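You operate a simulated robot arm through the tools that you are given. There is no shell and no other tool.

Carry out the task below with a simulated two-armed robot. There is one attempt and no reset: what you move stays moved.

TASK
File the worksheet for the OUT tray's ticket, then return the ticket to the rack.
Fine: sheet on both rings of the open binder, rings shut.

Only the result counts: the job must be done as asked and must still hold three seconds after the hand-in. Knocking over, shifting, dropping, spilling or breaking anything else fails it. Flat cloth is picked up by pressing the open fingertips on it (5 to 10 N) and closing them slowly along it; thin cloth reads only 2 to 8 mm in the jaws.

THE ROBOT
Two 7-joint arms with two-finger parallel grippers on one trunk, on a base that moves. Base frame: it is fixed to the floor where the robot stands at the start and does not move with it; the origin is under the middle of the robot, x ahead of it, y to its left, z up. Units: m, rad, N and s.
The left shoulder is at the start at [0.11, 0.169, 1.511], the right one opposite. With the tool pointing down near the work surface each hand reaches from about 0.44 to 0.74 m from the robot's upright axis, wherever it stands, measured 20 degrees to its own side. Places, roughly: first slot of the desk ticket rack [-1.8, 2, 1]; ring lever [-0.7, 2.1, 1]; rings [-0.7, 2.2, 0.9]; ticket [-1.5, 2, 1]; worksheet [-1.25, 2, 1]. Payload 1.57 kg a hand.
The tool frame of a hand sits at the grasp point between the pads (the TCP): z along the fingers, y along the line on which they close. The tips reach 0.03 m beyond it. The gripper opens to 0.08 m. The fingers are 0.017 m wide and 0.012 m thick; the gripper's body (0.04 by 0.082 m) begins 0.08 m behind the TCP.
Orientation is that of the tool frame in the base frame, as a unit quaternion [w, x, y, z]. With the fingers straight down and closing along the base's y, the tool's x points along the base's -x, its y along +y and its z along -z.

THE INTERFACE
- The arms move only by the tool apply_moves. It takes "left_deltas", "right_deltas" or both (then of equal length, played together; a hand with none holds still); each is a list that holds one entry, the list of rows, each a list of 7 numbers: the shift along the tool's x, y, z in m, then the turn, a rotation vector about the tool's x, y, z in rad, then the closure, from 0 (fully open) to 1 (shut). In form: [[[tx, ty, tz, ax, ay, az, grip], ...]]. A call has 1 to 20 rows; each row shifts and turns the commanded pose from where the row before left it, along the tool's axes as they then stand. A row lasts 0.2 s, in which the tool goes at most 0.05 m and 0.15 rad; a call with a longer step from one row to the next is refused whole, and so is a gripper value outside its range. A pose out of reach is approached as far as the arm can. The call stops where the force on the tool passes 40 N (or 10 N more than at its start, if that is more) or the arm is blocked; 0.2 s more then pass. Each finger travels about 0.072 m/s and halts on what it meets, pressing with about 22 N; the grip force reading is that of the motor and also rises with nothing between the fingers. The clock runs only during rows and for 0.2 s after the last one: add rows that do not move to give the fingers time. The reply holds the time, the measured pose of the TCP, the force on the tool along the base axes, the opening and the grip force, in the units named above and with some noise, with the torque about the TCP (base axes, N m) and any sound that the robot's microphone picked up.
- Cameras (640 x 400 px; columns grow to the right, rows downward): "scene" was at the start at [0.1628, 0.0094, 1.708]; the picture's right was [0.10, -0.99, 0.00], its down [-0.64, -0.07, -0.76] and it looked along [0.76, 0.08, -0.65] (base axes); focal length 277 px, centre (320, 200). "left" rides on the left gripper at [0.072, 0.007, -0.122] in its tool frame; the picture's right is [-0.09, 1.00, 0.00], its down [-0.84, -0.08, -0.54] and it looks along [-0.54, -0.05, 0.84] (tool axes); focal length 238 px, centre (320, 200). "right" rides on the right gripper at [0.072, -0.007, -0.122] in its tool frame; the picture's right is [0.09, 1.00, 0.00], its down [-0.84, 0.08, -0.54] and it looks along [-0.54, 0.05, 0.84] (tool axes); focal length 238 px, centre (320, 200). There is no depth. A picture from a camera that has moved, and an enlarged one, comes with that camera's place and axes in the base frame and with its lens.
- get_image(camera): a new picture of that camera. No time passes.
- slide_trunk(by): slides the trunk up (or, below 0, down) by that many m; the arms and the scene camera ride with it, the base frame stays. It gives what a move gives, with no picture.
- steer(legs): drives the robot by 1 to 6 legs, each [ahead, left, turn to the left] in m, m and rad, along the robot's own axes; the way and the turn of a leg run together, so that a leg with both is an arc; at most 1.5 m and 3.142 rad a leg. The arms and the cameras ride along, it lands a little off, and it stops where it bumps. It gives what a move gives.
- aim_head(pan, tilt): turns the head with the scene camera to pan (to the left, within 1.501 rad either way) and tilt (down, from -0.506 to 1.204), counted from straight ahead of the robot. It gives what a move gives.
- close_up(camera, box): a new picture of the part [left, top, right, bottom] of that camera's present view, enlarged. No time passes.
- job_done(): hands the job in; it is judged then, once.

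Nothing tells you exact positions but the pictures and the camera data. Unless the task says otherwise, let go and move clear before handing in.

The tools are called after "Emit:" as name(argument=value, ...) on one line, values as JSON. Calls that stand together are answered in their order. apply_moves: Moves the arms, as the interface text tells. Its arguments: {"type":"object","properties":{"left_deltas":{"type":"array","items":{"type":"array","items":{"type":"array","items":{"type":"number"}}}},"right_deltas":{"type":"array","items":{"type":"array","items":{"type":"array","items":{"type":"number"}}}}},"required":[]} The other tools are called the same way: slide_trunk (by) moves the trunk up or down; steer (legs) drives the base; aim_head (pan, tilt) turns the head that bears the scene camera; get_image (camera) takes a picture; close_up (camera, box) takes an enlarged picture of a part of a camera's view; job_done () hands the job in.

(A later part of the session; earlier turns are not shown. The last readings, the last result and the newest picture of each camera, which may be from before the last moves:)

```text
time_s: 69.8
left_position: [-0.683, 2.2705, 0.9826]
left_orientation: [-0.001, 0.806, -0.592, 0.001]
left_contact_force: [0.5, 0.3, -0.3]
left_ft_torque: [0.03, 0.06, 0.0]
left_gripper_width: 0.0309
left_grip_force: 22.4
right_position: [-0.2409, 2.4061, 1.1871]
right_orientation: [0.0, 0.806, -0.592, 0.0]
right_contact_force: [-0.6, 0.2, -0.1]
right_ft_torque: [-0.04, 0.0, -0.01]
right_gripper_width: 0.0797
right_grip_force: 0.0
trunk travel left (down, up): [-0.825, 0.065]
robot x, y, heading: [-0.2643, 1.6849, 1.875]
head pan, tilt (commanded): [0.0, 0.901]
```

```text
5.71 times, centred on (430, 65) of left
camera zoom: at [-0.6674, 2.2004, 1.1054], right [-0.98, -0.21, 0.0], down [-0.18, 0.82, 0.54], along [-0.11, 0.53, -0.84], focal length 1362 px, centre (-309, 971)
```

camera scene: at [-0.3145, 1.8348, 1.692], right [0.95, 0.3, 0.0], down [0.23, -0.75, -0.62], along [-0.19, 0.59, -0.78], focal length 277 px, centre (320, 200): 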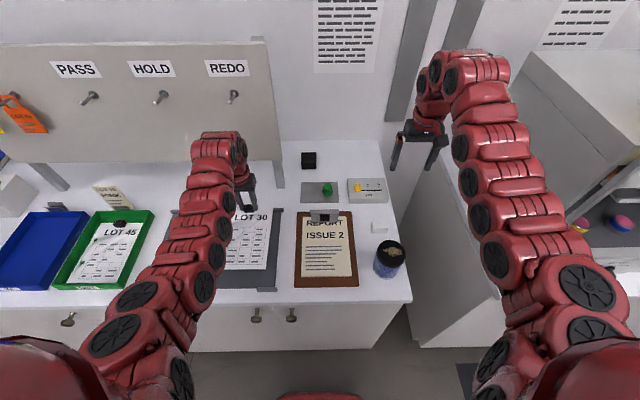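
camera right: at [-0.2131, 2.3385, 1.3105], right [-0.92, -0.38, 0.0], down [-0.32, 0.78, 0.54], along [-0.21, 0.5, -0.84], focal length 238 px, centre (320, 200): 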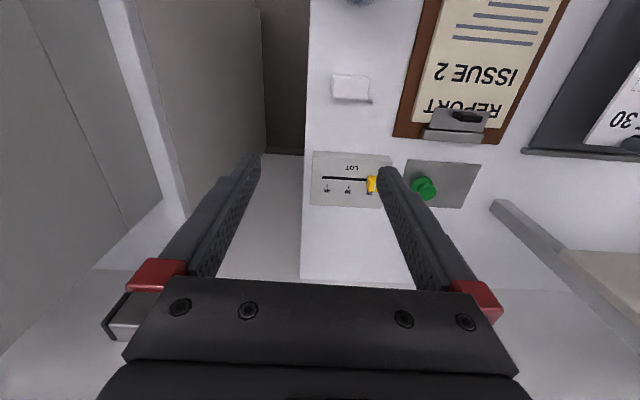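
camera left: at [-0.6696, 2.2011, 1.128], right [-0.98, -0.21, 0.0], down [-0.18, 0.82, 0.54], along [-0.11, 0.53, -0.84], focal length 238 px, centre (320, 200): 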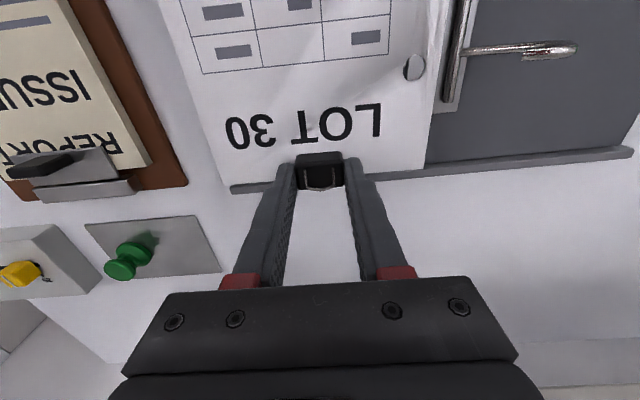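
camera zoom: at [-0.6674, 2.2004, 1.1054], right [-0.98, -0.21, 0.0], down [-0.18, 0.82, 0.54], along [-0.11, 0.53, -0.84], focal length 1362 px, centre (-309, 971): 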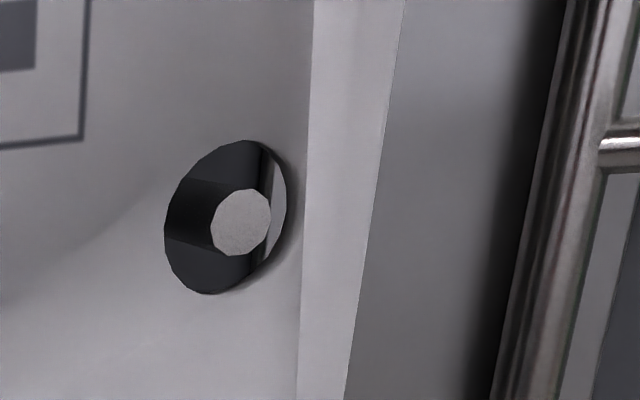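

The back pin is centred through its hole and no force shows, so the front one is passing too. I keep lowering until the sheet rests on the binder.

Emit:
apply_moves(left_deltas=[[[0, 0, 0.004, 0, 0, 0, 1], [0, 0, 0.004, 0, 0, 0, 1], [0, 0, 0.004, 0, 0, 0, 1], [0, 0, 0.004, 0, 0, 0, 1], [0, 0, 0.003, 0, 0, 0, 1], [0, 0, 0, 0, 0, 0, 1]]])

Emit:
get_image(camera="left")

Emit:
get_image(camera="scene")

```text
time_s: 71.2
left_position: [-0.6831, 2.2712, 0.9618]
left_orientation: [-0.001, 0.806, -0.591, 0.0]
left_contact_force: [0.7, 0.1, -0.5]
left_ft_torque: [0.0, 0.03, -0.04]
left_gripper_width: 0.0309
left_grip_force: 22.3
right_position: [-0.2404, 2.4058, 1.1879]
right_orientation: [0.0, 0.806, -0.592, -0.001]
right_contact_force: [0.3, 0.5, -0.4]
right_ft_torque: [0.01, 0.0, 0.01]
right_gripper_width: 0.0801
right_grip_force: 0.0
trunk travel left (down, up): [-0.825, 0.065]
robot x, y, heading: [-0.2675, 1.6895, 1.872]
head pan, tilt (commanded): [0.0, 0.901]
```

```text
taken
camera left: at [-0.6674, 2.201, 1.0857], right [-0.98, -0.21, 0.0], down [-0.18, 0.82, 0.54], along [-0.11, 0.53, -0.84], focal length 238 px, centre (320, 200)
```

left: 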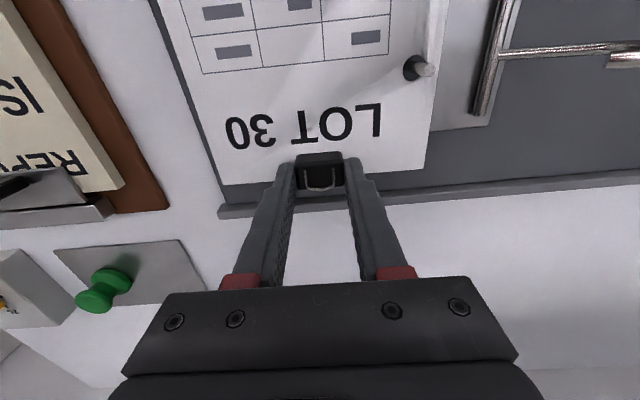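

```text
taken
camera scene: at [-0.3144, 1.8345, 1.692], right [0.95, 0.3, 0.0], down [0.23, -0.75, -0.62], along [-0.19, 0.59, -0.78], focal length 277 px, centre (320, 200)
```

scene: 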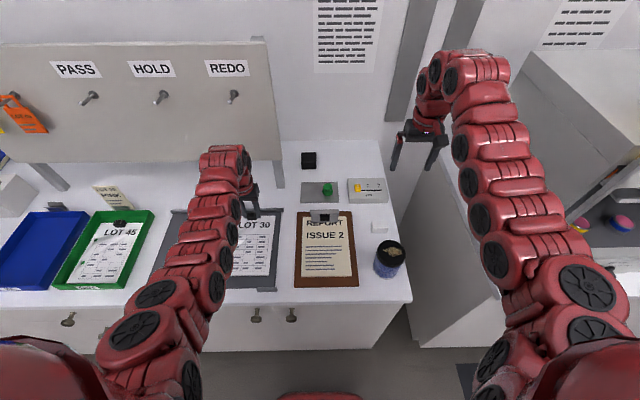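

Emit:
apply_moves(left_deltas=[[[0, 0, 0.003, 0, 0, 0, 1], [0, 0, 0.003, 0, 0, 0, 1], [0, 0, 0.003, 0, 0, 0, 1], [0, 0, 0, 0, 0, 0, 1]]])

Emit:
close_up(camera="left", box=[380, 30, 480, 100])

```text
time_s: 72.2
left_position: [-0.6834, 2.2706, 0.9531]
left_orientation: [-0.001, 0.806, -0.591, 0.001]
left_contact_force: [-0.6, -0.9, -0.2]
left_ft_torque: [0.0, 0.02, -0.01]
left_gripper_width: 0.0309
left_grip_force: 21.9
right_position: [-0.2408, 2.4063, 1.1887]
right_orientation: [0.0, 0.805, -0.593, 0.001]
right_contact_force: [-0.6, 0.0, 0.0]
right_ft_torque: [0.02, 0.02, 0.0]
right_gripper_width: 0.08
right_grip_force: 0.0
trunk travel left (down, up): [-0.825, 0.065]
robot x, y, heading: [-0.2664, 1.6849, 1.873]
head pan, tilt (commanded): [0.0, 0.901]
```

```text
5.71 times, centred on (430, 65) of left
camera zoom: at [-0.6675, 2.1995, 1.0765], right [-0.98, -0.21, 0.0], down [-0.18, 0.82, 0.54], along [-0.11, 0.53, -0.84], focal length 1362 px, centre (-309, 971)
```

zoom: 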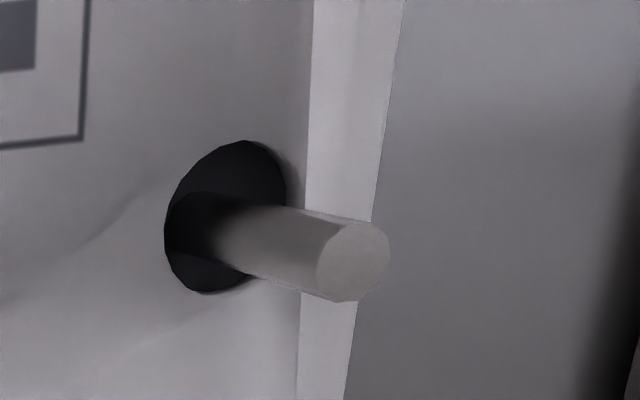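

Emit:
apply_moves(left_deltas=[[[0, 0, 0.002, 0, 0, 0, 1], [0, 0, 0.002, 0, 0, 0, 1], [0, 0, 0.002, 0, 0, 0, 1], [0, 0, 0, 0, 0, 0, 1]]])

```text
time_s: 73.2
left_position: [-0.6827, 2.2707, 0.9471]
left_orientation: [-0.002, 0.807, -0.591, 0.0]
left_contact_force: [0.4, -1.0, 3.1]
left_ft_torque: [-0.11, -0.02, -0.01]
left_gripper_width: 0.0309
left_grip_force: 21.4
right_position: [-0.24, 2.4064, 1.1884]
right_orientation: [0.0, 0.806, -0.592, 0.0]
right_contact_force: [-0.1, 0.0, -0.1]
right_ft_torque: [-0.03, 0.05, -0.02]
right_gripper_width: 0.08
right_grip_force: 0.1
trunk travel left (down, up): [-0.825, 0.065]
robot x, y, heading: [-0.2622, 1.6856, 1.868]
head pan, tilt (commanded): [0.0, 0.901]
```

Contact with the binder (3 N). I open the fingers and lift away.

Emit:
apply_moves(left_deltas=[[[0, 0, 0, 0, 0, 0, 0.5], [0, 0, 0, 0, 0, 0, 0.3], [0, 0, 0, 0, 0, 0, 0.1], [0, 0, 0, 0, 0, 0, 0], [0, 0, -0.01, 0, 0, 0, 0], [0, 0, -0.02, 0, 0, 0, 0], [0, 0, -0.03, 0, 0, 0, 0], [0, 0, -0.03, 0, 0, 0, 0], [0, 0, -0.03, 0, 0, 0, 0], [0, 0, 0, 0, 0, 0, 0]]])

Emit:
get_image(camera="left")

Emit:
get_image(camera="scene")

```text
time_s: 75.4
left_position: [-0.6825, 2.2703, 1.0678]
left_orientation: [-0.001, 0.806, -0.592, 0.001]
left_contact_force: [-0.6, 0.6, 0.6]
left_ft_torque: [-0.01, -0.01, 0.02]
left_gripper_width: 0.08
left_grip_force: 0.1
right_position: [-0.2401, 2.406, 1.1885]
right_orientation: [0.001, 0.805, -0.594, 0.0]
right_contact_force: [-1.0, -0.6, 0.0]
right_ft_torque: [-0.01, -0.01, 0.01]
right_gripper_width: 0.0799
right_grip_force: 0.2
trunk travel left (down, up): [-0.825, 0.065]
robot x, y, heading: [-0.266, 1.6863, 1.868]
head pan, tilt (commanded): [0.0, 0.901]
```

```text
taken
camera left: at [-0.6675, 2.2001, 1.1907], right [-0.98, -0.21, 0.0], down [-0.18, 0.82, 0.54], along [-0.11, 0.53, -0.84], focal length 238 px, centre (320, 200)
```

left: 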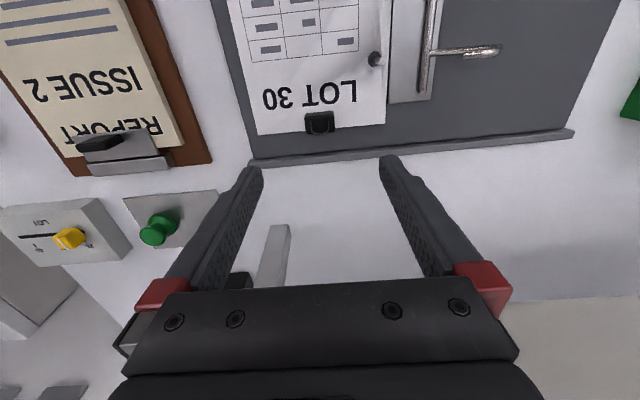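

```text
taken
camera scene: at [-0.3135, 1.8352, 1.692], right [0.95, 0.3, 0.0], down [0.23, -0.75, -0.62], along [-0.19, 0.59, -0.78], focal length 277 px, centre (320, 200)
```

scene: 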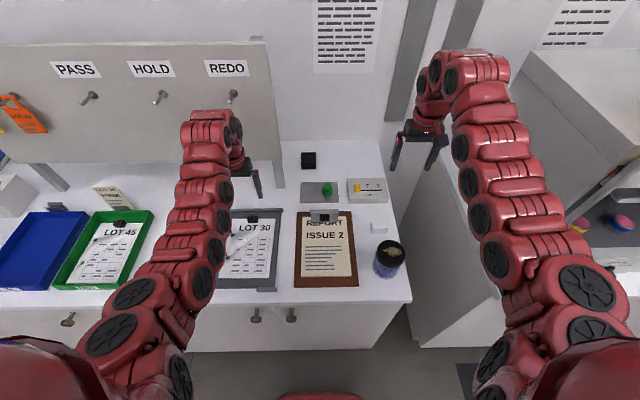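

The sheet is released. I back off a bit to get a clear look at both holes and the hooks before closing the rings.

Emit:
steer(legs=[[-0.16, 0, 0], [0, 0.1, 0]])

Emit:
get_image(camera="left")

Emit:
get_image(camera="scene")

```text
time_s: 77.5
left_position: [-0.7246, 2.0917, 1.0689]
left_orientation: [-0.001, 0.805, -0.594, -0.001]
left_contact_force: [0.0, -1.1, 0.8]
left_ft_torque: [0.02, -0.03, 0.01]
left_gripper_width: 0.0801
left_grip_force: 0.0
right_position: [-0.2796, 2.2248, 1.1883]
right_orientation: [0.001, 0.804, -0.595, -0.001]
right_contact_force: [-0.2, 0.2, -0.7]
right_ft_torque: [0.0, 0.01, 0.03]
right_gripper_width: 0.08
right_grip_force: 0.0
trunk travel left (down, up): [-0.825, 0.065]
robot x, y, heading: [-0.309, 1.5079, 1.863]
head pan, tilt (commanded): [0.0, 0.901]
```

```text
taken
camera left: at [-0.7089, 2.0212, 1.1913], right [-0.98, -0.21, 0.0], down [-0.17, 0.82, 0.54], along [-0.11, 0.53, -0.84], focal length 238 px, centre (320, 200)
```

left: 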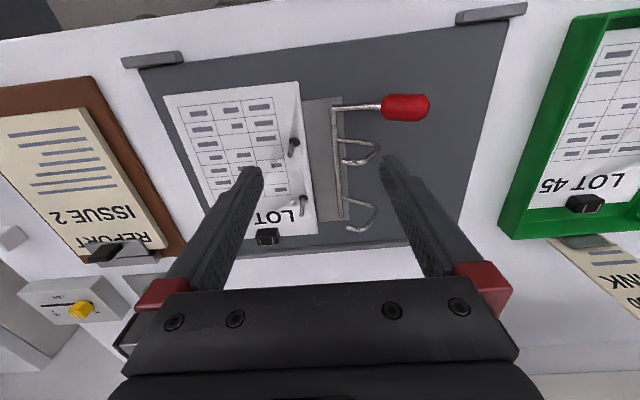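

```text
taken
camera scene: at [-0.3568, 1.6539, 1.6922], right [0.96, 0.29, 0.0], down [0.23, -0.75, -0.62], along [-0.18, 0.59, -0.78], focal length 277 px, centre (320, 200)
```

scene: 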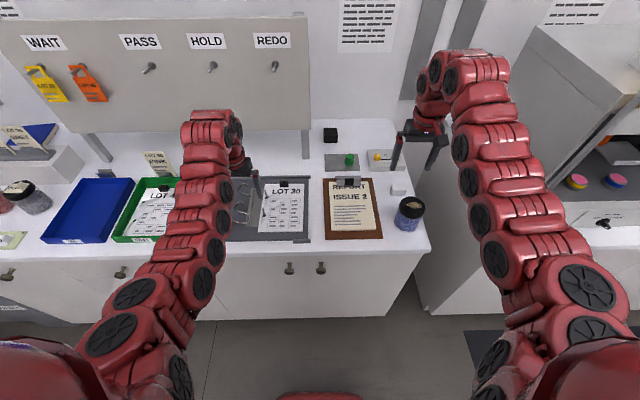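

Emit:
close_up(camera="left", box=[255, 80, 445, 240])

Emit:
close_up(camera="scene", box=[220, 170, 320, 245])

```text
2.50 times, centred on (350, 160) of left
camera zoom: at [-0.7089, 2.0212, 1.1913], right [-0.98, -0.21, 0.0], down [-0.17, 0.82, 0.54], along [-0.11, 0.53, -0.84], focal length 596 px, centre (245, 300)
```

zoom: 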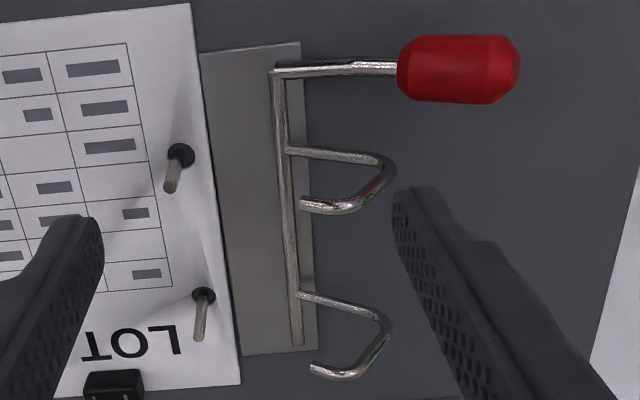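

```text
5.33 times, centred on (270, 208) of scene
camera zoom: at [-0.3568, 1.6539, 1.6922], right [0.96, 0.29, 0.0], down [0.23, -0.75, -0.62], along [-0.18, 0.59, -0.78], focal length 1480 px, centre (587, 160)
```

zoom: 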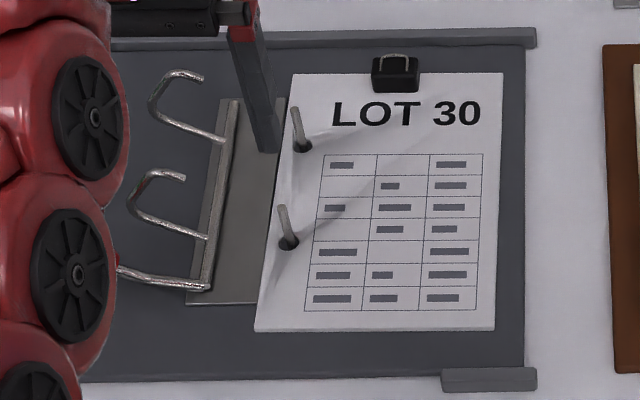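

Both pins are through the sheet's holes and it lies flat. Now I position the closed left gripper to the left of the red knob to push the lever back and close the rings.

Emit:
steer(legs=[[0.0, 0.13, 0.01]])

Emit:
apply_moves(left_deltas=[[[0, 0, 0, 0, 0, 0, 0.5], [0, 0, 0, 0, 0, 0, 1], [0, 0, 0, 0, 0, 0, 1], [0, 0, 0, 0, 0, 0, 1]]])

Emit:
get_image(camera="left")

```text
time_s: 78.8
left_position: [-0.8558, 2.0486, 1.0681]
left_orientation: [0.0, 0.808, -0.59, 0.0]
left_contact_force: [0.2, 0.8, 0.4]
left_ft_torque: [-0.02, 0.0, -0.03]
left_gripper_width: 0.0798
left_grip_force: 0.0
right_position: [-0.4123, 2.1882, 1.1884]
right_orientation: [0.001, 0.806, -0.591, -0.001]
right_contact_force: [0.1, -0.3, -0.2]
right_ft_torque: [-0.01, 0.0, -0.02]
right_gripper_width: 0.08
right_grip_force: 0.0
trunk travel left (down, up): [-0.825, 0.065]
robot x, y, heading: [-0.4349, 1.4699, 1.881]
head pan, tilt (commanded): [0.0, 0.901]
```

```text
time_s: 79.8
left_position: [-0.8558, 2.0481, 1.0692]
left_orientation: [-0.002, 0.808, -0.589, 0.001]
left_contact_force: [0.0, 0.3, 0.4]
left_ft_torque: [-0.01, 0.01, 0.0]
left_gripper_width: 0.0002
left_grip_force: 20.7
right_position: [-0.4128, 2.1887, 1.1885]
right_orientation: [0.001, 0.807, -0.591, -0.001]
right_contact_force: [1.0, 0.5, 0.3]
right_ft_torque: [0.03, 0.03, 0.0]
right_gripper_width: 0.08
right_grip_force: 0.0
trunk travel left (down, up): [-0.825, 0.065]
robot x, y, heading: [-0.4384, 1.4647, 1.879]
head pan, tilt (commanded): [0.0, 0.901]
```

```text
taken
camera left: at [-0.8393, 1.9787, 1.1907], right [-0.98, -0.22, 0.0], down [-0.18, 0.82, 0.54], along [-0.12, 0.53, -0.84], focal length 238 px, centre (320, 200)
```

left: 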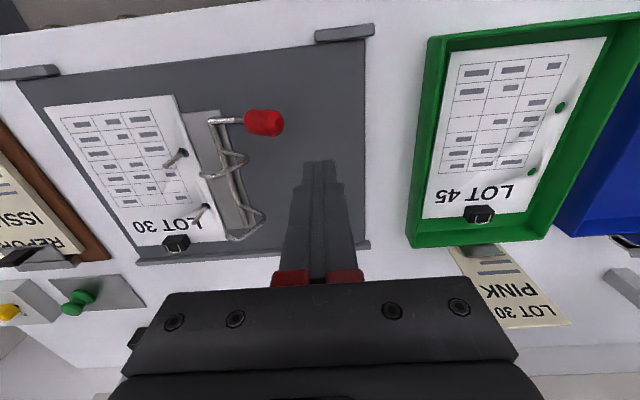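

Emit:
apply_moves(left_deltas=[[[0.013, 0, 0, 0, 0, 0, 1], [0, 0, 0.035, 0, 0, 0, 1], [0, 0, 0.035, 0, 0, 0, 1], [0, 0, 0.032, 0, 0, 0, 1], [0, 0, 0, 0, 0, 0, 1]]])

Emit:
get_image(camera="left")

Emit:
get_image(camera="scene")

```text
time_s: 81.0
left_position: [-0.8513, 2.0365, 0.966]
left_orientation: [-0.002, 0.808, -0.589, 0.001]
left_contact_force: [0.4, 0.1, -0.1]
left_ft_torque: [0.01, 0.0, -0.03]
left_gripper_width: 0.0
left_grip_force: 21.6
right_position: [-0.4132, 2.1868, 1.1881]
right_orientation: [0.0, 0.807, -0.591, 0.001]
right_contact_force: [-0.1, 0.0, -0.3]
right_ft_torque: [0.0, 0.0, -0.03]
right_gripper_width: 0.0799
right_grip_force: 0.0
trunk travel left (down, up): [-0.825, 0.065]
robot x, y, heading: [-0.4382, 1.467, 1.885]
head pan, tilt (commanded): [0.0, 0.901]
```

```text
taken
camera left: at [-0.8345, 1.9662, 1.0884], right [-0.98, -0.22, 0.0], down [-0.18, 0.82, 0.54], along [-0.11, 0.53, -0.84], focal length 238 px, centre (320, 200)
```

left: 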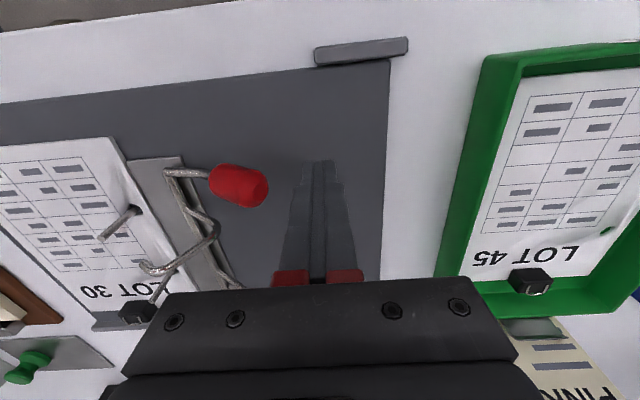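

```text
taken
camera scene: at [-0.4841, 1.6155, 1.692], right [0.95, 0.3, 0.0], down [0.24, -0.75, -0.62], along [-0.19, 0.59, -0.78], focal length 277 px, centre (320, 200)
```

scene: 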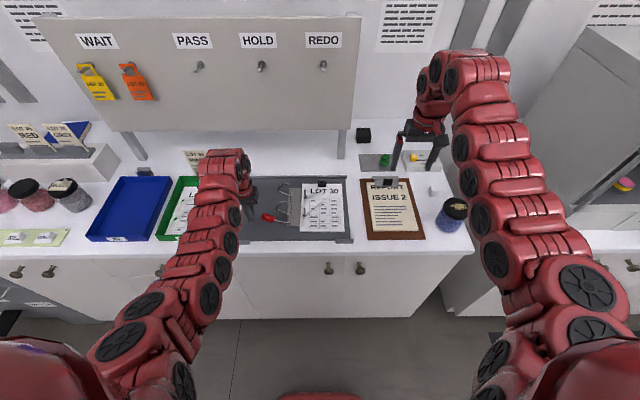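

Emit:
apply_moves(left_deltas=[[[0, -0.01, 0, 0, 0, 0, 1], [0, -0.01, 0, 0, 0, 0, 1], [0, -0.01, 0, 0, 0, 0, 1], [0, -0.01, 0, 0, 0, 0, 1], [0, -0.01, 0, 0, 0, 0, 1], [0, 0, 0, 0, 0, 0, 1]]])

Emit:
get_image(camera="left")

```text
time_s: 82.1
left_position: [-0.8271, 2.0437, 0.9674]
left_orientation: [0.006, 0.814, -0.581, -0.005]
left_contact_force: [-12.4, -13.3, 7.1]
left_ft_torque: [-0.1, 0.02, -0.15]
left_gripper_width: 0.0
left_grip_force: 21.3
right_position: [-0.4169, 2.1869, 1.1878]
right_orientation: [0.0, 0.808, -0.59, -0.001]
right_contact_force: [0.0, -0.1, -0.1]
right_ft_torque: [0.0, -0.01, -0.01]
right_gripper_width: 0.08
right_grip_force: 0.0
trunk travel left (down, up): [-0.825, 0.065]
robot x, y, heading: [-0.4378, 1.4647, 1.882]
head pan, tilt (commanded): [0.0, 0.901]
stopped in row 5 (left hand): the force on the tool passed its limit at 45 N (the readings are from after the stop); the commanded pose is now the measured one
```

```text
taken
camera left: at [-0.8077, 1.9747, 1.0896], right [-0.97, -0.24, 0.02], down [-0.19, 0.82, 0.54], along [-0.14, 0.52, -0.84], focal length 238 px, centre (320, 200)
```

left: 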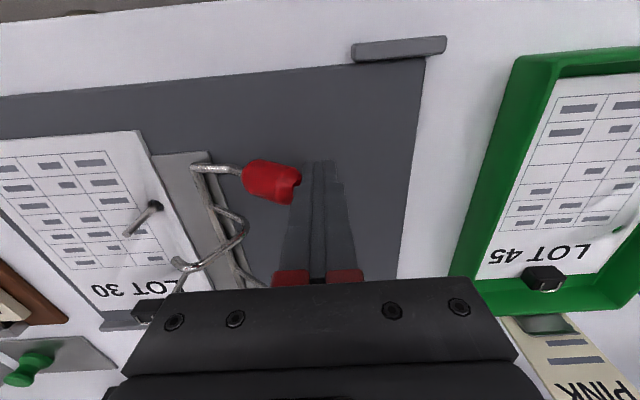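

The push jammed because it was nearly along the lever; the lever must be lifted in an arc. I'll back off, raise, and try turning the wrist 90° so I can grip the knob front-to-back and swing it over.

Emit:
apply_moves(left_deltas=[[[0, 0.015, 0, 0, 0, 0, 1], [0, 0.015, 0, 0, 0, 0, 1], [0, 0, -0.035, 0, 0, 0, 1], [0, 0, -0.035, 0, 0, 0, 1], [0, 0, 0, 0, 0, 0, 1]]])

Emit:
apply_moves(left_deltas=[[[0, 0, 0, 0, 0, 0.13, 0.5], [0, 0, 0, 0, 0, 0.13, 0.5], [0, 0, 0, 0, 0, 0.13, 0.5], [0, 0, 0, 0, 0, 0.13, 0.5], [0, 0, 0, 0, 0, 0.13, 0.5], [0, 0, 0, 0, 0, 0.13, 0.5], [0, 0, 0, 0, 0, 0, 0.5]]])

Emit:
get_image(camera="left")

Emit:
get_image(camera="scene")

```text
time_s: 83.3
left_position: [-0.853, 2.0376, 1.0395]
left_orientation: [0.003, 0.812, -0.583, -0.004]
left_contact_force: [0.2, 0.6, -0.5]
left_ft_torque: [0.02, 0.0, 0.0]
left_gripper_width: 0.0
left_grip_force: 21.6
right_position: [-0.4162, 2.1882, 1.1874]
right_orientation: [0.001, 0.808, -0.589, 0.0]
right_contact_force: [0.5, 0.6, 0.2]
right_ft_torque: [0.0, 0.0, -0.02]
right_gripper_width: 0.08
right_grip_force: 0.0
trunk travel left (down, up): [-0.825, 0.065]
robot x, y, heading: [-0.4379, 1.4668, 1.883]
head pan, tilt (commanded): [0.0, 0.901]
```

```text
time_s: 84.9
left_position: [-0.8516, 2.0369, 1.0373]
left_orientation: [-0.004, -0.528, 0.849, 0.003]
left_contact_force: [-0.3, 0.7, 0.4]
left_ft_torque: [-0.01, 0.0, 0.0]
left_gripper_width: 0.0399
left_grip_force: 0.0
right_position: [-0.4166, 2.1879, 1.1887]
right_orientation: [0.0, 0.808, -0.59, 0.0]
right_contact_force: [0.6, 0.8, 0.1]
right_ft_torque: [0.02, 0.0, 0.0]
right_gripper_width: 0.0804
right_grip_force: 0.1
trunk travel left (down, up): [-0.825, 0.065]
robot x, y, heading: [-0.4362, 1.4628, 1.877]
head pan, tilt (commanded): [0.0, 0.901]
```

```text
taken
camera left: at [-0.8874, 1.976, 1.1604], right [-0.85, 0.52, 0.01], down [0.44, 0.72, 0.54], along [0.27, 0.46, -0.84], focal length 238 px, centre (320, 200)
```

left: 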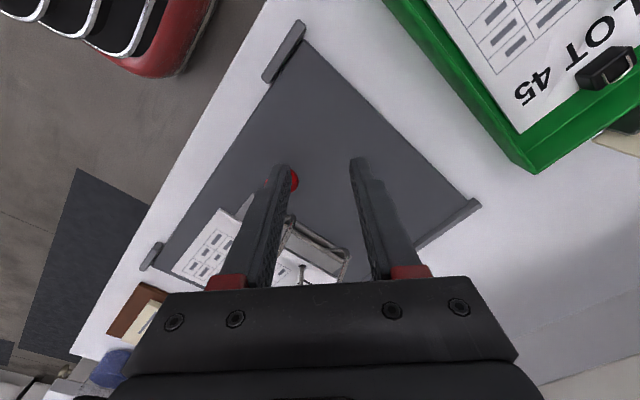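

```text
taken
camera scene: at [-0.4855, 1.6149, 1.692], right [0.95, 0.31, 0.0], down [0.24, -0.75, -0.62], along [-0.19, 0.59, -0.78], focal length 277 px, centre (320, 200)
```

scene: 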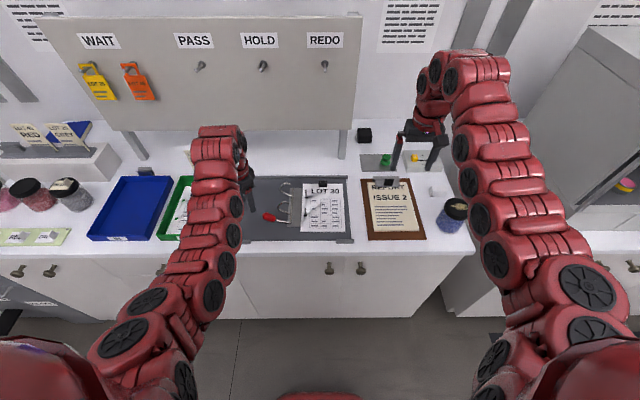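

Emit:
apply_moves(left_deltas=[[[0, 0, 0, 0, 0, 0.135, 0.5], [0, 0, 0, 0, 0, 0.135, 0.5], [0, 0, 0, 0, 0, 0.135, 0.5], [0, 0, 0, 0, 0, 0.135, 0.5], [0, 0, 0, 0, 0, 0.135, 0.5], [0, 0, 0, 0, 0, 0.135, 0.5], [0, 0, 0, 0, 0, 0, 0.5]]])

Emit:
get_image(camera="left")

Emit:
get_image(camera="scene")

```text
time_s: 86.5
left_position: [-0.8511, 2.0375, 1.0373]
left_orientation: [-0.006, -0.152, 0.988, 0.001]
left_contact_force: [0.2, 0.7, 0.1]
left_ft_torque: [0.01, 0.0, 0.0]
left_gripper_width: 0.0399
left_grip_force: 0.0
right_position: [-0.416, 2.1868, 1.1878]
right_orientation: [-0.001, 0.807, -0.59, 0.0]
right_contact_force: [-1.1, -0.5, 0.3]
right_ft_torque: [-0.03, 0.01, -0.03]
right_gripper_width: 0.0801
right_grip_force: 0.1
trunk travel left (down, up): [-0.825, 0.065]
robot x, y, heading: [-0.4367, 1.4646, 1.879]
head pan, tilt (commanded): [0.0, 0.901]
```

```text
taken
camera left: at [-0.9197, 2.0223, 1.1603], right [-0.21, 0.98, 0.0], down [0.83, 0.18, 0.53], along [0.52, 0.12, -0.85], focal length 238 px, centre (320, 200)
```

left: 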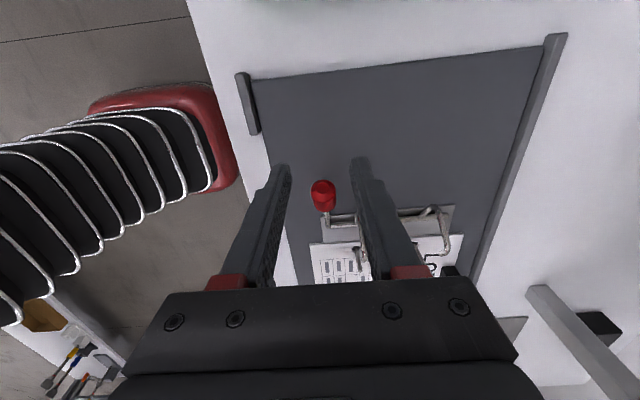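

```text
taken
camera scene: at [-0.4855, 1.6149, 1.692], right [0.95, 0.31, 0.0], down [0.24, -0.75, -0.62], along [-0.19, 0.59, -0.78], focal length 277 px, centre (320, 200)
```

scene: 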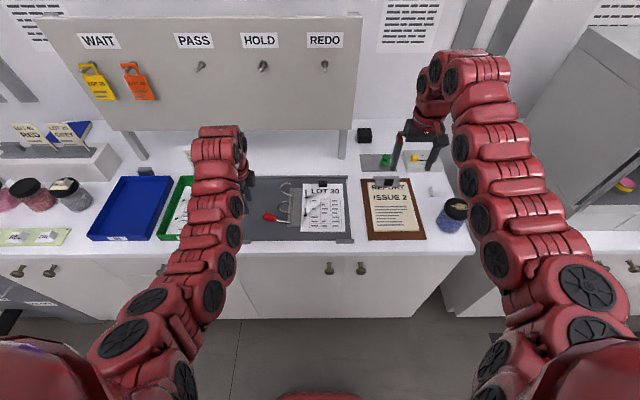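

The wrist turned fine and the camera shows the knob between the fingers. I move over it and lower so the fingers straddle it front and back.

Emit:
apply_moves(left_deltas=[[[-0.027, -0.001, 0, 0, 0, 0, 0.5], [-0.027, -0.001, 0, 0, 0, 0, 0.5], [0, 0, 0, 0, 0, 0, 0.5]]])

Emit:
get_image(camera="left")

```text
time_s: 87.3
left_position: [-0.8019, 2.0515, 1.0364]
left_orientation: [-0.004, -0.153, 0.988, 0.001]
left_contact_force: [0.6, -0.3, 0.3]
left_ft_torque: [0.0, 0.01, -0.01]
left_gripper_width: 0.0399
left_grip_force: 0.0
right_position: [-0.4173, 2.1885, 1.1876]
right_orientation: [0.0, 0.807, -0.59, 0.0]
right_contact_force: [-0.3, -0.6, 0.0]
right_ft_torque: [-0.02, -0.04, -0.01]
right_gripper_width: 0.0801
right_grip_force: 0.0
trunk travel left (down, up): [-0.825, 0.065]
robot x, y, heading: [-0.4361, 1.4656, 1.88]
head pan, tilt (commanded): [0.0, 0.901]
```

```text
taken
camera left: at [-0.8696, 2.0362, 1.1606], right [-0.21, 0.98, 0.0], down [0.83, 0.18, 0.53], along [0.52, 0.12, -0.85], focal length 238 px, centre (320, 200)
```

left: 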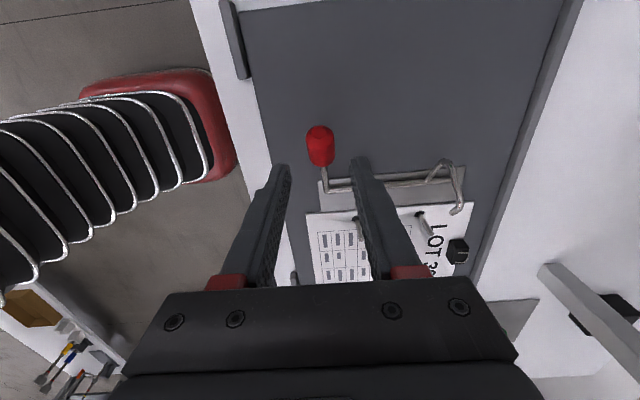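

Emit:
apply_moves(left_deltas=[[[0, 0, 0.025, 0, 0, 0, 0.5], [0, 0, 0.025, 0, 0, 0, 0.5], [0, 0, 0.015, 0, 0, 0, 0.5], [0, 0, 0.012, 0, 0, 0, 0.5], [0, 0, 0, 0, 0, 0, 0.5]]])

Emit:
get_image(camera="left")

Emit:
close_up(camera="scene", box=[200, 160, 340, 260])

```text
time_s: 88.5
left_position: [-0.7999, 2.0522, 0.9598]
left_orientation: [-0.006, -0.153, 0.988, 0.001]
left_contact_force: [0.4, -0.2, 0.3]
left_ft_torque: [0.03, 0.01, 0.0]
left_gripper_width: 0.04
left_grip_force: 0.0
right_position: [-0.4161, 2.1869, 1.1881]
right_orientation: [0.0, 0.807, -0.59, 0.0]
right_contact_force: [-0.1, -0.3, -0.4]
right_ft_torque: [-0.01, 0.0, -0.01]
right_gripper_width: 0.0799
right_grip_force: 0.1
trunk travel left (down, up): [-0.825, 0.065]
robot x, y, heading: [-0.44, 1.465, 1.881]
head pan, tilt (commanded): [0.0, 0.901]
```

```text
taken
camera left: at [-0.8679, 2.0374, 1.0825], right [-0.21, 0.98, 0.0], down [0.83, 0.18, 0.53], along [0.52, 0.12, -0.85], focal length 238 px, centre (320, 200)
```

left: 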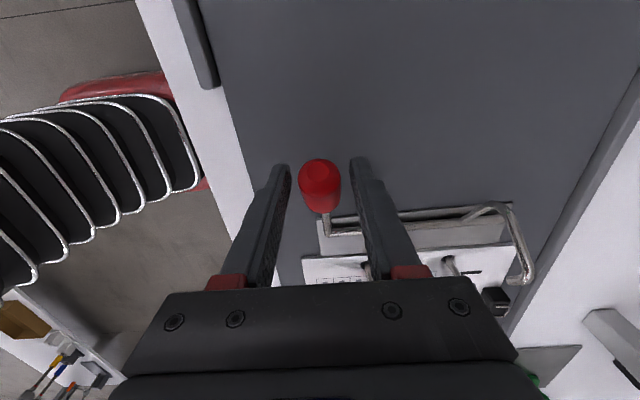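

```text
4.00 times, centred on (270, 210) of scene
camera zoom: at [-0.4855, 1.6148, 1.6921], right [0.95, 0.31, 0.0], down [0.24, -0.75, -0.62], along [-0.19, 0.59, -0.78], focal length 1110 px, centre (520, 160)
```

zoom: 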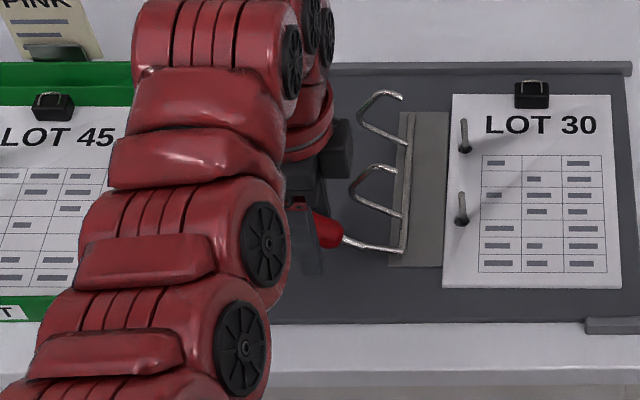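

The knob sits between the fingers. I close on it and check.

Emit:
apply_moves(left_deltas=[[[0, 0, 0, 0, 0, 0, 0.6], [0, 0, 0, 0, 0, 0, 0.68], [0, 0, 0, 0, 0, 0, 0.8], [0, 0, 0, 0, 0, 0, 1], [0, 0, 0, 0, 0, 0, 1]]])

```text
time_s: 89.7
left_position: [-0.8007, 2.0523, 0.9586]
left_orientation: [-0.005, -0.154, 0.988, 0.001]
left_contact_force: [-1.9, 0.6, 0.3]
left_ft_torque: [0.07, -0.03, 0.08]
left_gripper_width: 0.0238
left_grip_force: 36.2
right_position: [-0.4161, 2.1872, 1.1876]
right_orientation: [0.0, 0.807, -0.59, 0.0]
right_contact_force: [0.2, 0.3, -0.5]
right_ft_torque: [0.0, 0.0, 0.05]
right_gripper_width: 0.0801
right_grip_force: 0.1
trunk travel left (down, up): [-0.825, 0.065]
robot x, y, heading: [-0.4362, 1.4673, 1.881]
head pan, tilt (commanded): [0.0, 0.901]
```

Gripped at 24 mm. Now I swing the knob up along its arc in small steps.

Emit:
apply_moves(left_deltas=[[[-0.0039, 0, -0.007, 0, 0, 0, 1], [-0.0046, 0, -0.0066, 0, 0, 0, 1], [-0.0053, 0, -0.006, 0, 0, 0, 1], [-0.0058, 0, -0.0055, 0, 0, 0, 1], [0, 0, 0, 0, 0, 0, 1]]])

Emit:
get_image(camera="left")

Emit:
close_up(camera="scene", box=[200, 160, 340, 260])

```text
time_s: 90.9
left_position: [-0.785, 2.0579, 0.9841]
left_orientation: [-0.005, -0.154, 0.988, 0.001]
left_contact_force: [-11.2, -3.0, -11.4]
left_ft_torque: [-0.45, 1.27, 0.07]
left_gripper_width: 0.0244
left_grip_force: 36.3
right_position: [-0.4189, 2.1866, 1.1871]
right_orientation: [0.0, 0.807, -0.59, 0.001]
right_contact_force: [-0.4, 0.4, -0.4]
right_ft_torque: [0.01, 0.02, 0.0]
right_gripper_width: 0.0801
right_grip_force: 0.0
trunk travel left (down, up): [-0.825, 0.065]
robot x, y, heading: [-0.4359, 1.4649, 1.885]
head pan, tilt (commanded): [0.0, 0.901]
```

```text
taken
camera left: at [-0.8532, 2.0424, 1.107], right [-0.22, 0.98, 0.0], down [0.83, 0.18, 0.53], along [0.52, 0.12, -0.85], focal length 238 px, centre (320, 200)
```

left: 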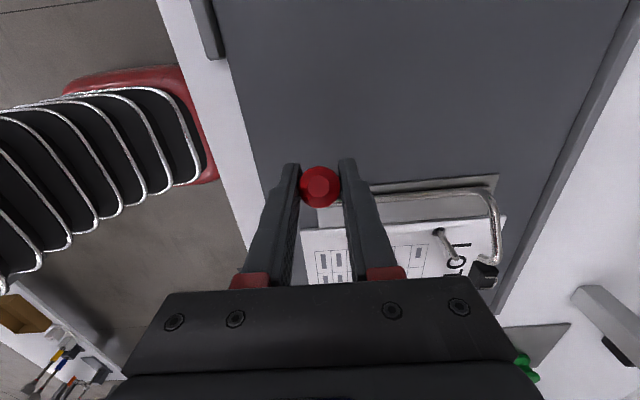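

```text
4.00 times, centred on (270, 210) of scene
camera zoom: at [-0.4887, 1.6157, 1.6919], right [0.95, 0.31, 0.0], down [0.24, -0.75, -0.62], along [-0.19, 0.59, -0.78], focal length 1110 px, centre (520, 160)
```

zoom: 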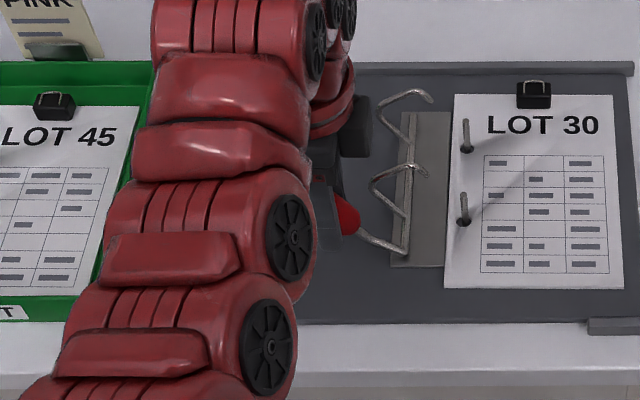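

The hooks are swinging over nicely; forces are moderate. I continue along the arc.

Emit:
apply_moves(left_deltas=[[[-0.0064, 0, -0.0048, 0, 0, 0, 1], [-0.0069, 0, -0.0041, 0, 0, 0, 1], [-0.0072, 0, -0.0034, 0, 0, 0, 1], [0, 0, 0, 0, 0, 0, 1]]])

Emit:
get_image(camera="left")

Emit:
close_up(camera="scene", box=[200, 160, 340, 260])

```text
time_s: 91.9
left_position: [-0.7653, 2.0643, 0.997]
left_orientation: [-0.005, -0.153, 0.988, 0.002]
left_contact_force: [-16.0, 2.5, 2.5]
left_ft_torque: [-0.53, 1.05, -0.01]
left_gripper_width: 0.0242
left_grip_force: 36.1
right_position: [-0.4185, 2.1874, 1.1883]
right_orientation: [-0.001, 0.807, -0.591, 0.001]
right_contact_force: [0.1, -0.1, 0.0]
right_ft_torque: [0.0, 0.0, 0.01]
right_gripper_width: 0.0799
right_grip_force: 0.0
trunk travel left (down, up): [-0.825, 0.065]
robot x, y, heading: [-0.4345, 1.4667, 1.884]
head pan, tilt (commanded): [0.0, 0.901]
```

```text
taken
camera left: at [-0.8323, 2.0492, 1.1201], right [-0.21, 0.98, 0.0], down [0.83, 0.18, 0.53], along [0.52, 0.12, -0.85], focal length 238 px, centre (320, 200)
```

left: 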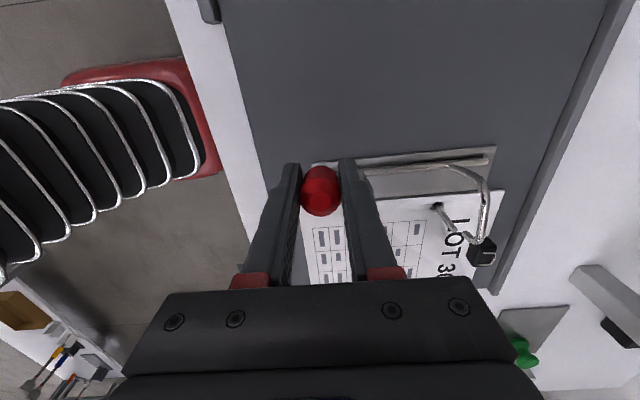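

```text
4.00 times, centred on (270, 210) of scene
camera zoom: at [-0.4886, 1.615, 1.6921], right [0.95, 0.31, 0.0], down [0.24, -0.75, -0.62], along [-0.19, 0.59, -0.78], focal length 1110 px, centre (520, 160)
```

zoom: 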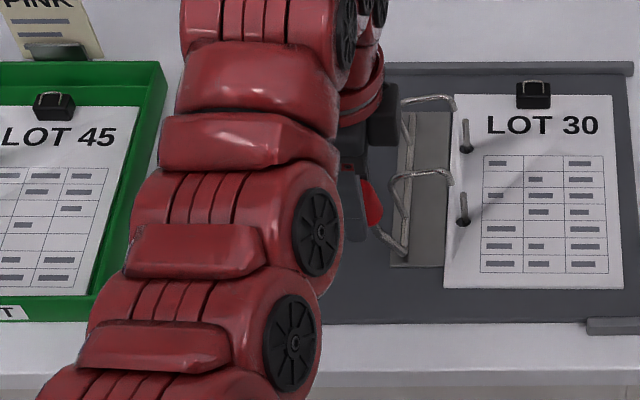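

Emit:
apply_moves(left_deltas=[[[-0.0076, 0, -0.002, 0, 0, 0, 1], [-0.0078, 0, -0.001, 0, 0, 0, 1], [-0.004, 0, 0, 0, 0, 0, 1], [0, 0, 0, 0, 0, 0, 1]]])

Emit:
get_image(camera="left")

Emit:
close_up(camera="scene", box=[200, 160, 340, 260])

```text
time_s: 92.9
left_position: [-0.7487, 2.0697, 0.9997]
left_orientation: [-0.007, -0.153, 0.988, 0.004]
left_contact_force: [-25.9, 3.9, 15.3]
left_ft_torque: [-0.55, 0.74, 0.02]
left_gripper_width: 0.024
left_grip_force: 35.7
right_position: [-0.4197, 2.1855, 1.1874]
right_orientation: [-0.001, 0.807, -0.59, 0.001]
right_contact_force: [0.4, -0.3, 0.6]
right_ft_torque: [-0.03, 0.01, -0.02]
right_gripper_width: 0.0802
right_grip_force: 0.0
trunk travel left (down, up): [-0.825, 0.065]
robot x, y, heading: [-0.4369, 1.4678, 1.885]
head pan, tilt (commanded): [0.0, 0.901]
```

```text
taken
camera left: at [-0.8162, 2.0539, 1.1232], right [-0.22, 0.98, 0.01], down [0.83, 0.18, 0.53], along [0.52, 0.12, -0.85], focal length 238 px, centre (320, 200)
```

left: 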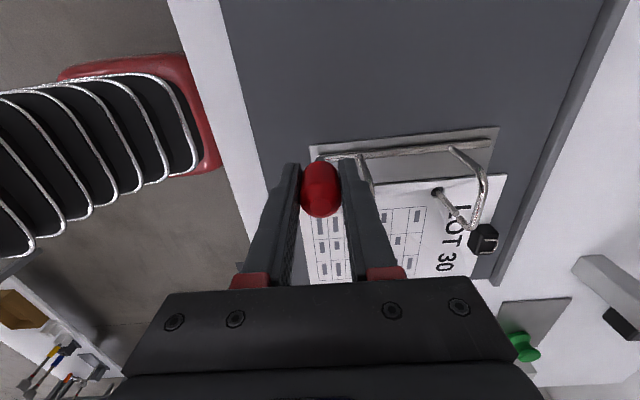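

```text
4.00 times, centred on (270, 210) of scene
camera zoom: at [-0.4893, 1.6138, 1.6922], right [0.95, 0.31, 0.0], down [0.24, -0.75, -0.62], along [-0.19, 0.59, -0.78], focal length 1110 px, centre (520, 160)
```

zoom: 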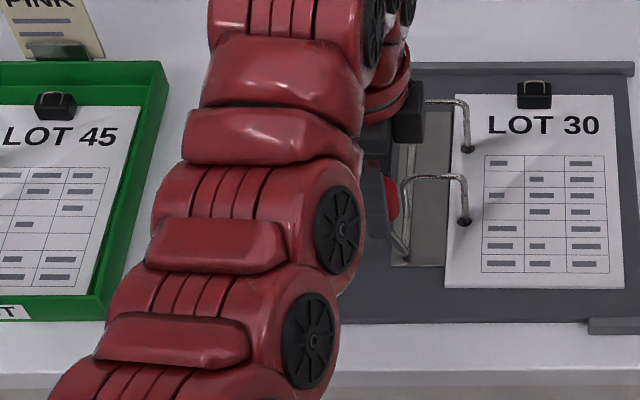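

Emit:
close_up(camera="scene", box=[285, 175, 345, 235])

Emit:
close_up(camera="left", box=[400, 120, 520, 250])

Emit:
get_image(camera="right")

```text
6.67 times, centred on (315, 205) of scene
camera zoom: at [-0.4893, 1.6138, 1.6922], right [0.95, 0.31, 0.0], down [0.24, -0.75, -0.62], along [-0.19, 0.59, -0.78], focal length 1850 px, centre (353, 167)
```

zoom: 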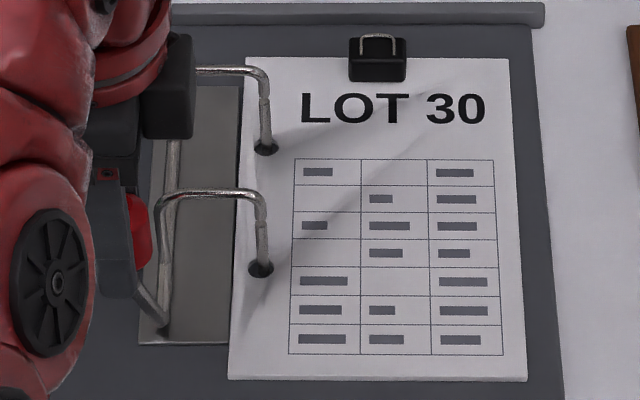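

```text
3.08 times, centred on (460, 185) of left
camera zoom: at [-0.8162, 2.0539, 1.1232], right [-0.22, 0.98, 0.01], down [0.83, 0.18, 0.53], along [0.52, 0.12, -0.85], focal length 733 px, centre (-111, 246)
```

zoom: 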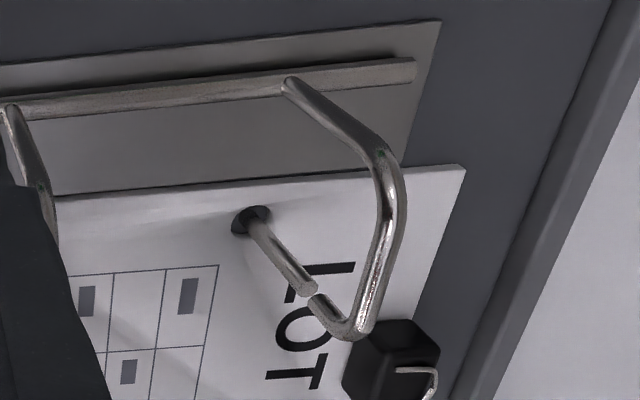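

```text
taken
camera right: at [-0.3913, 2.1189, 1.3114], right [-0.92, -0.39, 0.0], down [-0.33, 0.77, 0.54], along [-0.21, 0.5, -0.84], focal length 238 px, centre (320, 200)
```

right: 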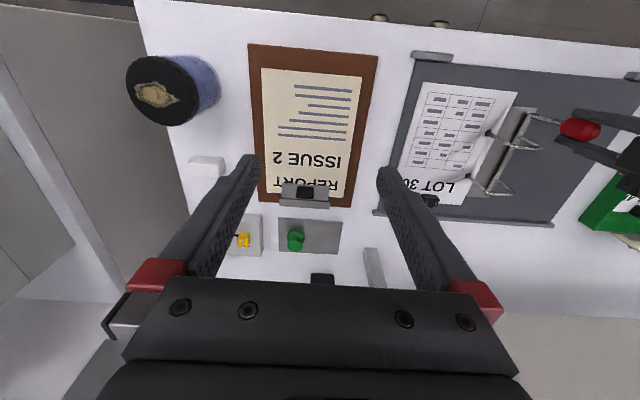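

The hook tips are still a few millimetres from the pin tops. I push the lever a little further right.

Emit:
apply_moves(left_deltas=[[[-0.003, 0, 0.001, 0, 0, 0, 1], [-0.003, 0, 0.001, 0, 0, 0, 1], [-0.003, 0, 0.001, 0, 0, 0, 1], [0, 0, 0, 0, 0, 0, 1]]])

Emit:
close_up(camera="left", box=[400, 120, 520, 250])

Emit:
get_image(camera="left")

```text
time_s: 93.9
left_position: [-0.7419, 2.0715, 0.9962]
left_orientation: [-0.006, -0.154, 0.988, 0.001]
left_contact_force: [-34.7, 6.5, 14.9]
left_ft_torque: [-0.2, 0.35, 0.0]
left_gripper_width: 0.0245
left_grip_force: 36.1
right_position: [-0.4207, 2.1861, 1.1891]
right_orientation: [-0.001, 0.807, -0.59, 0.001]
right_contact_force: [-0.7, -0.1, 0.7]
right_ft_torque: [0.03, 0.03, -0.01]
right_gripper_width: 0.0799
right_grip_force: 0.1
trunk travel left (down, up): [-0.825, 0.065]
robot x, y, heading: [-0.4349, 1.47, 1.882]
head pan, tilt (commanded): [0.0, 0.901]
```

```text
3.08 times, centred on (460, 185) of left
camera zoom: at [-0.8093, 2.0564, 1.1195], right [-0.22, 0.98, 0.0], down [0.83, 0.18, 0.53], along [0.52, 0.12, -0.85], focal length 733 px, centre (-111, 246)
```

zoom: 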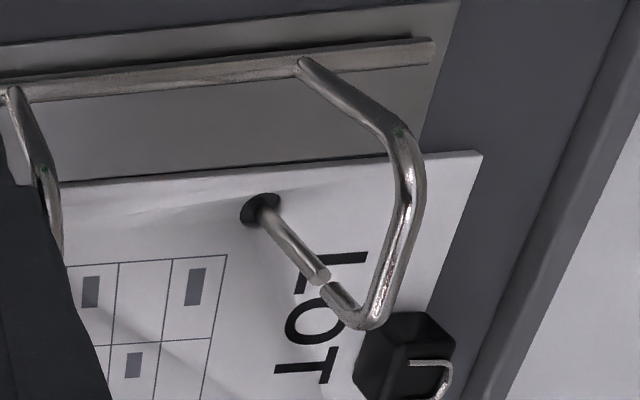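

```text
taken
camera left: at [-0.8093, 2.0564, 1.1195], right [-0.22, 0.98, 0.0], down [0.83, 0.18, 0.53], along [0.52, 0.12, -0.85], focal length 238 px, centre (320, 200)
```

left: 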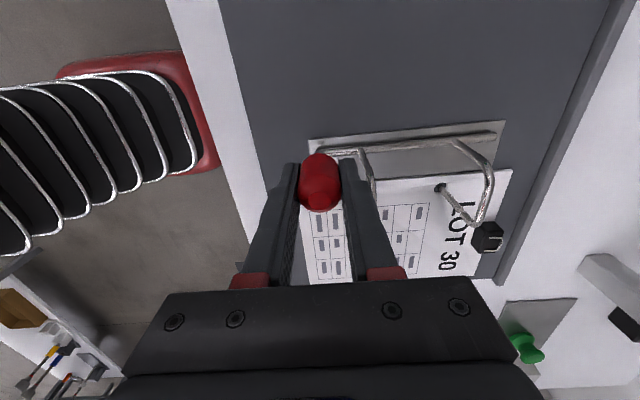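

The gap is down to 1–2 mm but the lever resists more near the end, like a snap. I push a bit further with the present grip.

Emit:
apply_moves(left_deltas=[[[-0.002, 0, 0, 0, 0, 0, 1], [-0.002, 0, 0, 0, 0, 0, 1], [-0.002, 0, 0, 0, 0, 0, 1], [0, 0, 0, 0, 0, 0, 1]]])

Emit:
close_up(camera="left", box=[400, 120, 520, 250])

Emit:
get_image(camera="left")

```text
time_s: 94.9
left_position: [-0.7202, 2.0745, 0.996]
left_orientation: [-0.004, -0.149, 0.989, 0.0]
left_contact_force: [0.9, -0.2, 0.4]
left_ft_torque: [-0.01, 0.02, 0.02]
left_gripper_width: 0.0003
left_grip_force: 21.1
right_position: [-0.4105, 2.1864, 1.1889]
right_orientation: [0.001, 0.806, -0.591, -0.001]
right_contact_force: [0.8, 0.4, -0.7]
right_ft_torque: [0.01, -0.02, -0.02]
right_gripper_width: 0.08
right_grip_force: 0.1
trunk travel left (down, up): [-0.825, 0.065]
robot x, y, heading: [-0.4352, 1.4642, 1.88]
head pan, tilt (commanded): [0.0, 0.901]
```

```text
3.08 times, centred on (460, 185) of left
camera zoom: at [-0.7892, 2.0601, 1.1204], right [-0.2, 0.98, 0.0], down [0.83, 0.17, 0.53], along [0.52, 0.11, -0.85], focal length 733 px, centre (-111, 246)
```

zoom: 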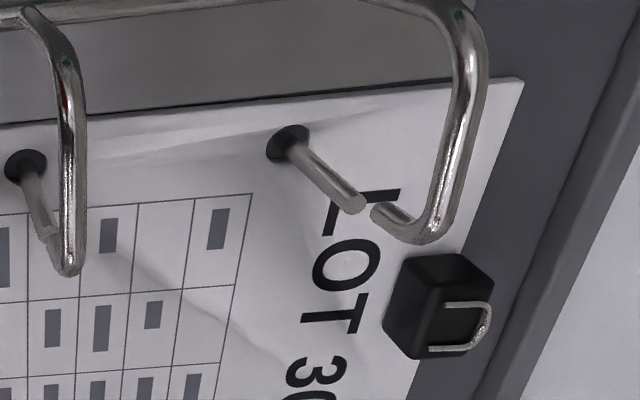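

```text
taken
camera left: at [-0.7892, 2.0601, 1.1204], right [-0.2, 0.98, 0.0], down [0.83, 0.17, 0.53], along [0.52, 0.11, -0.85], focal length 238 px, centre (320, 200)
```

left: 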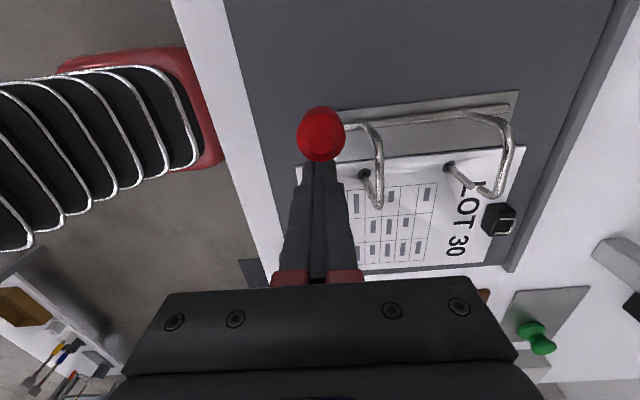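

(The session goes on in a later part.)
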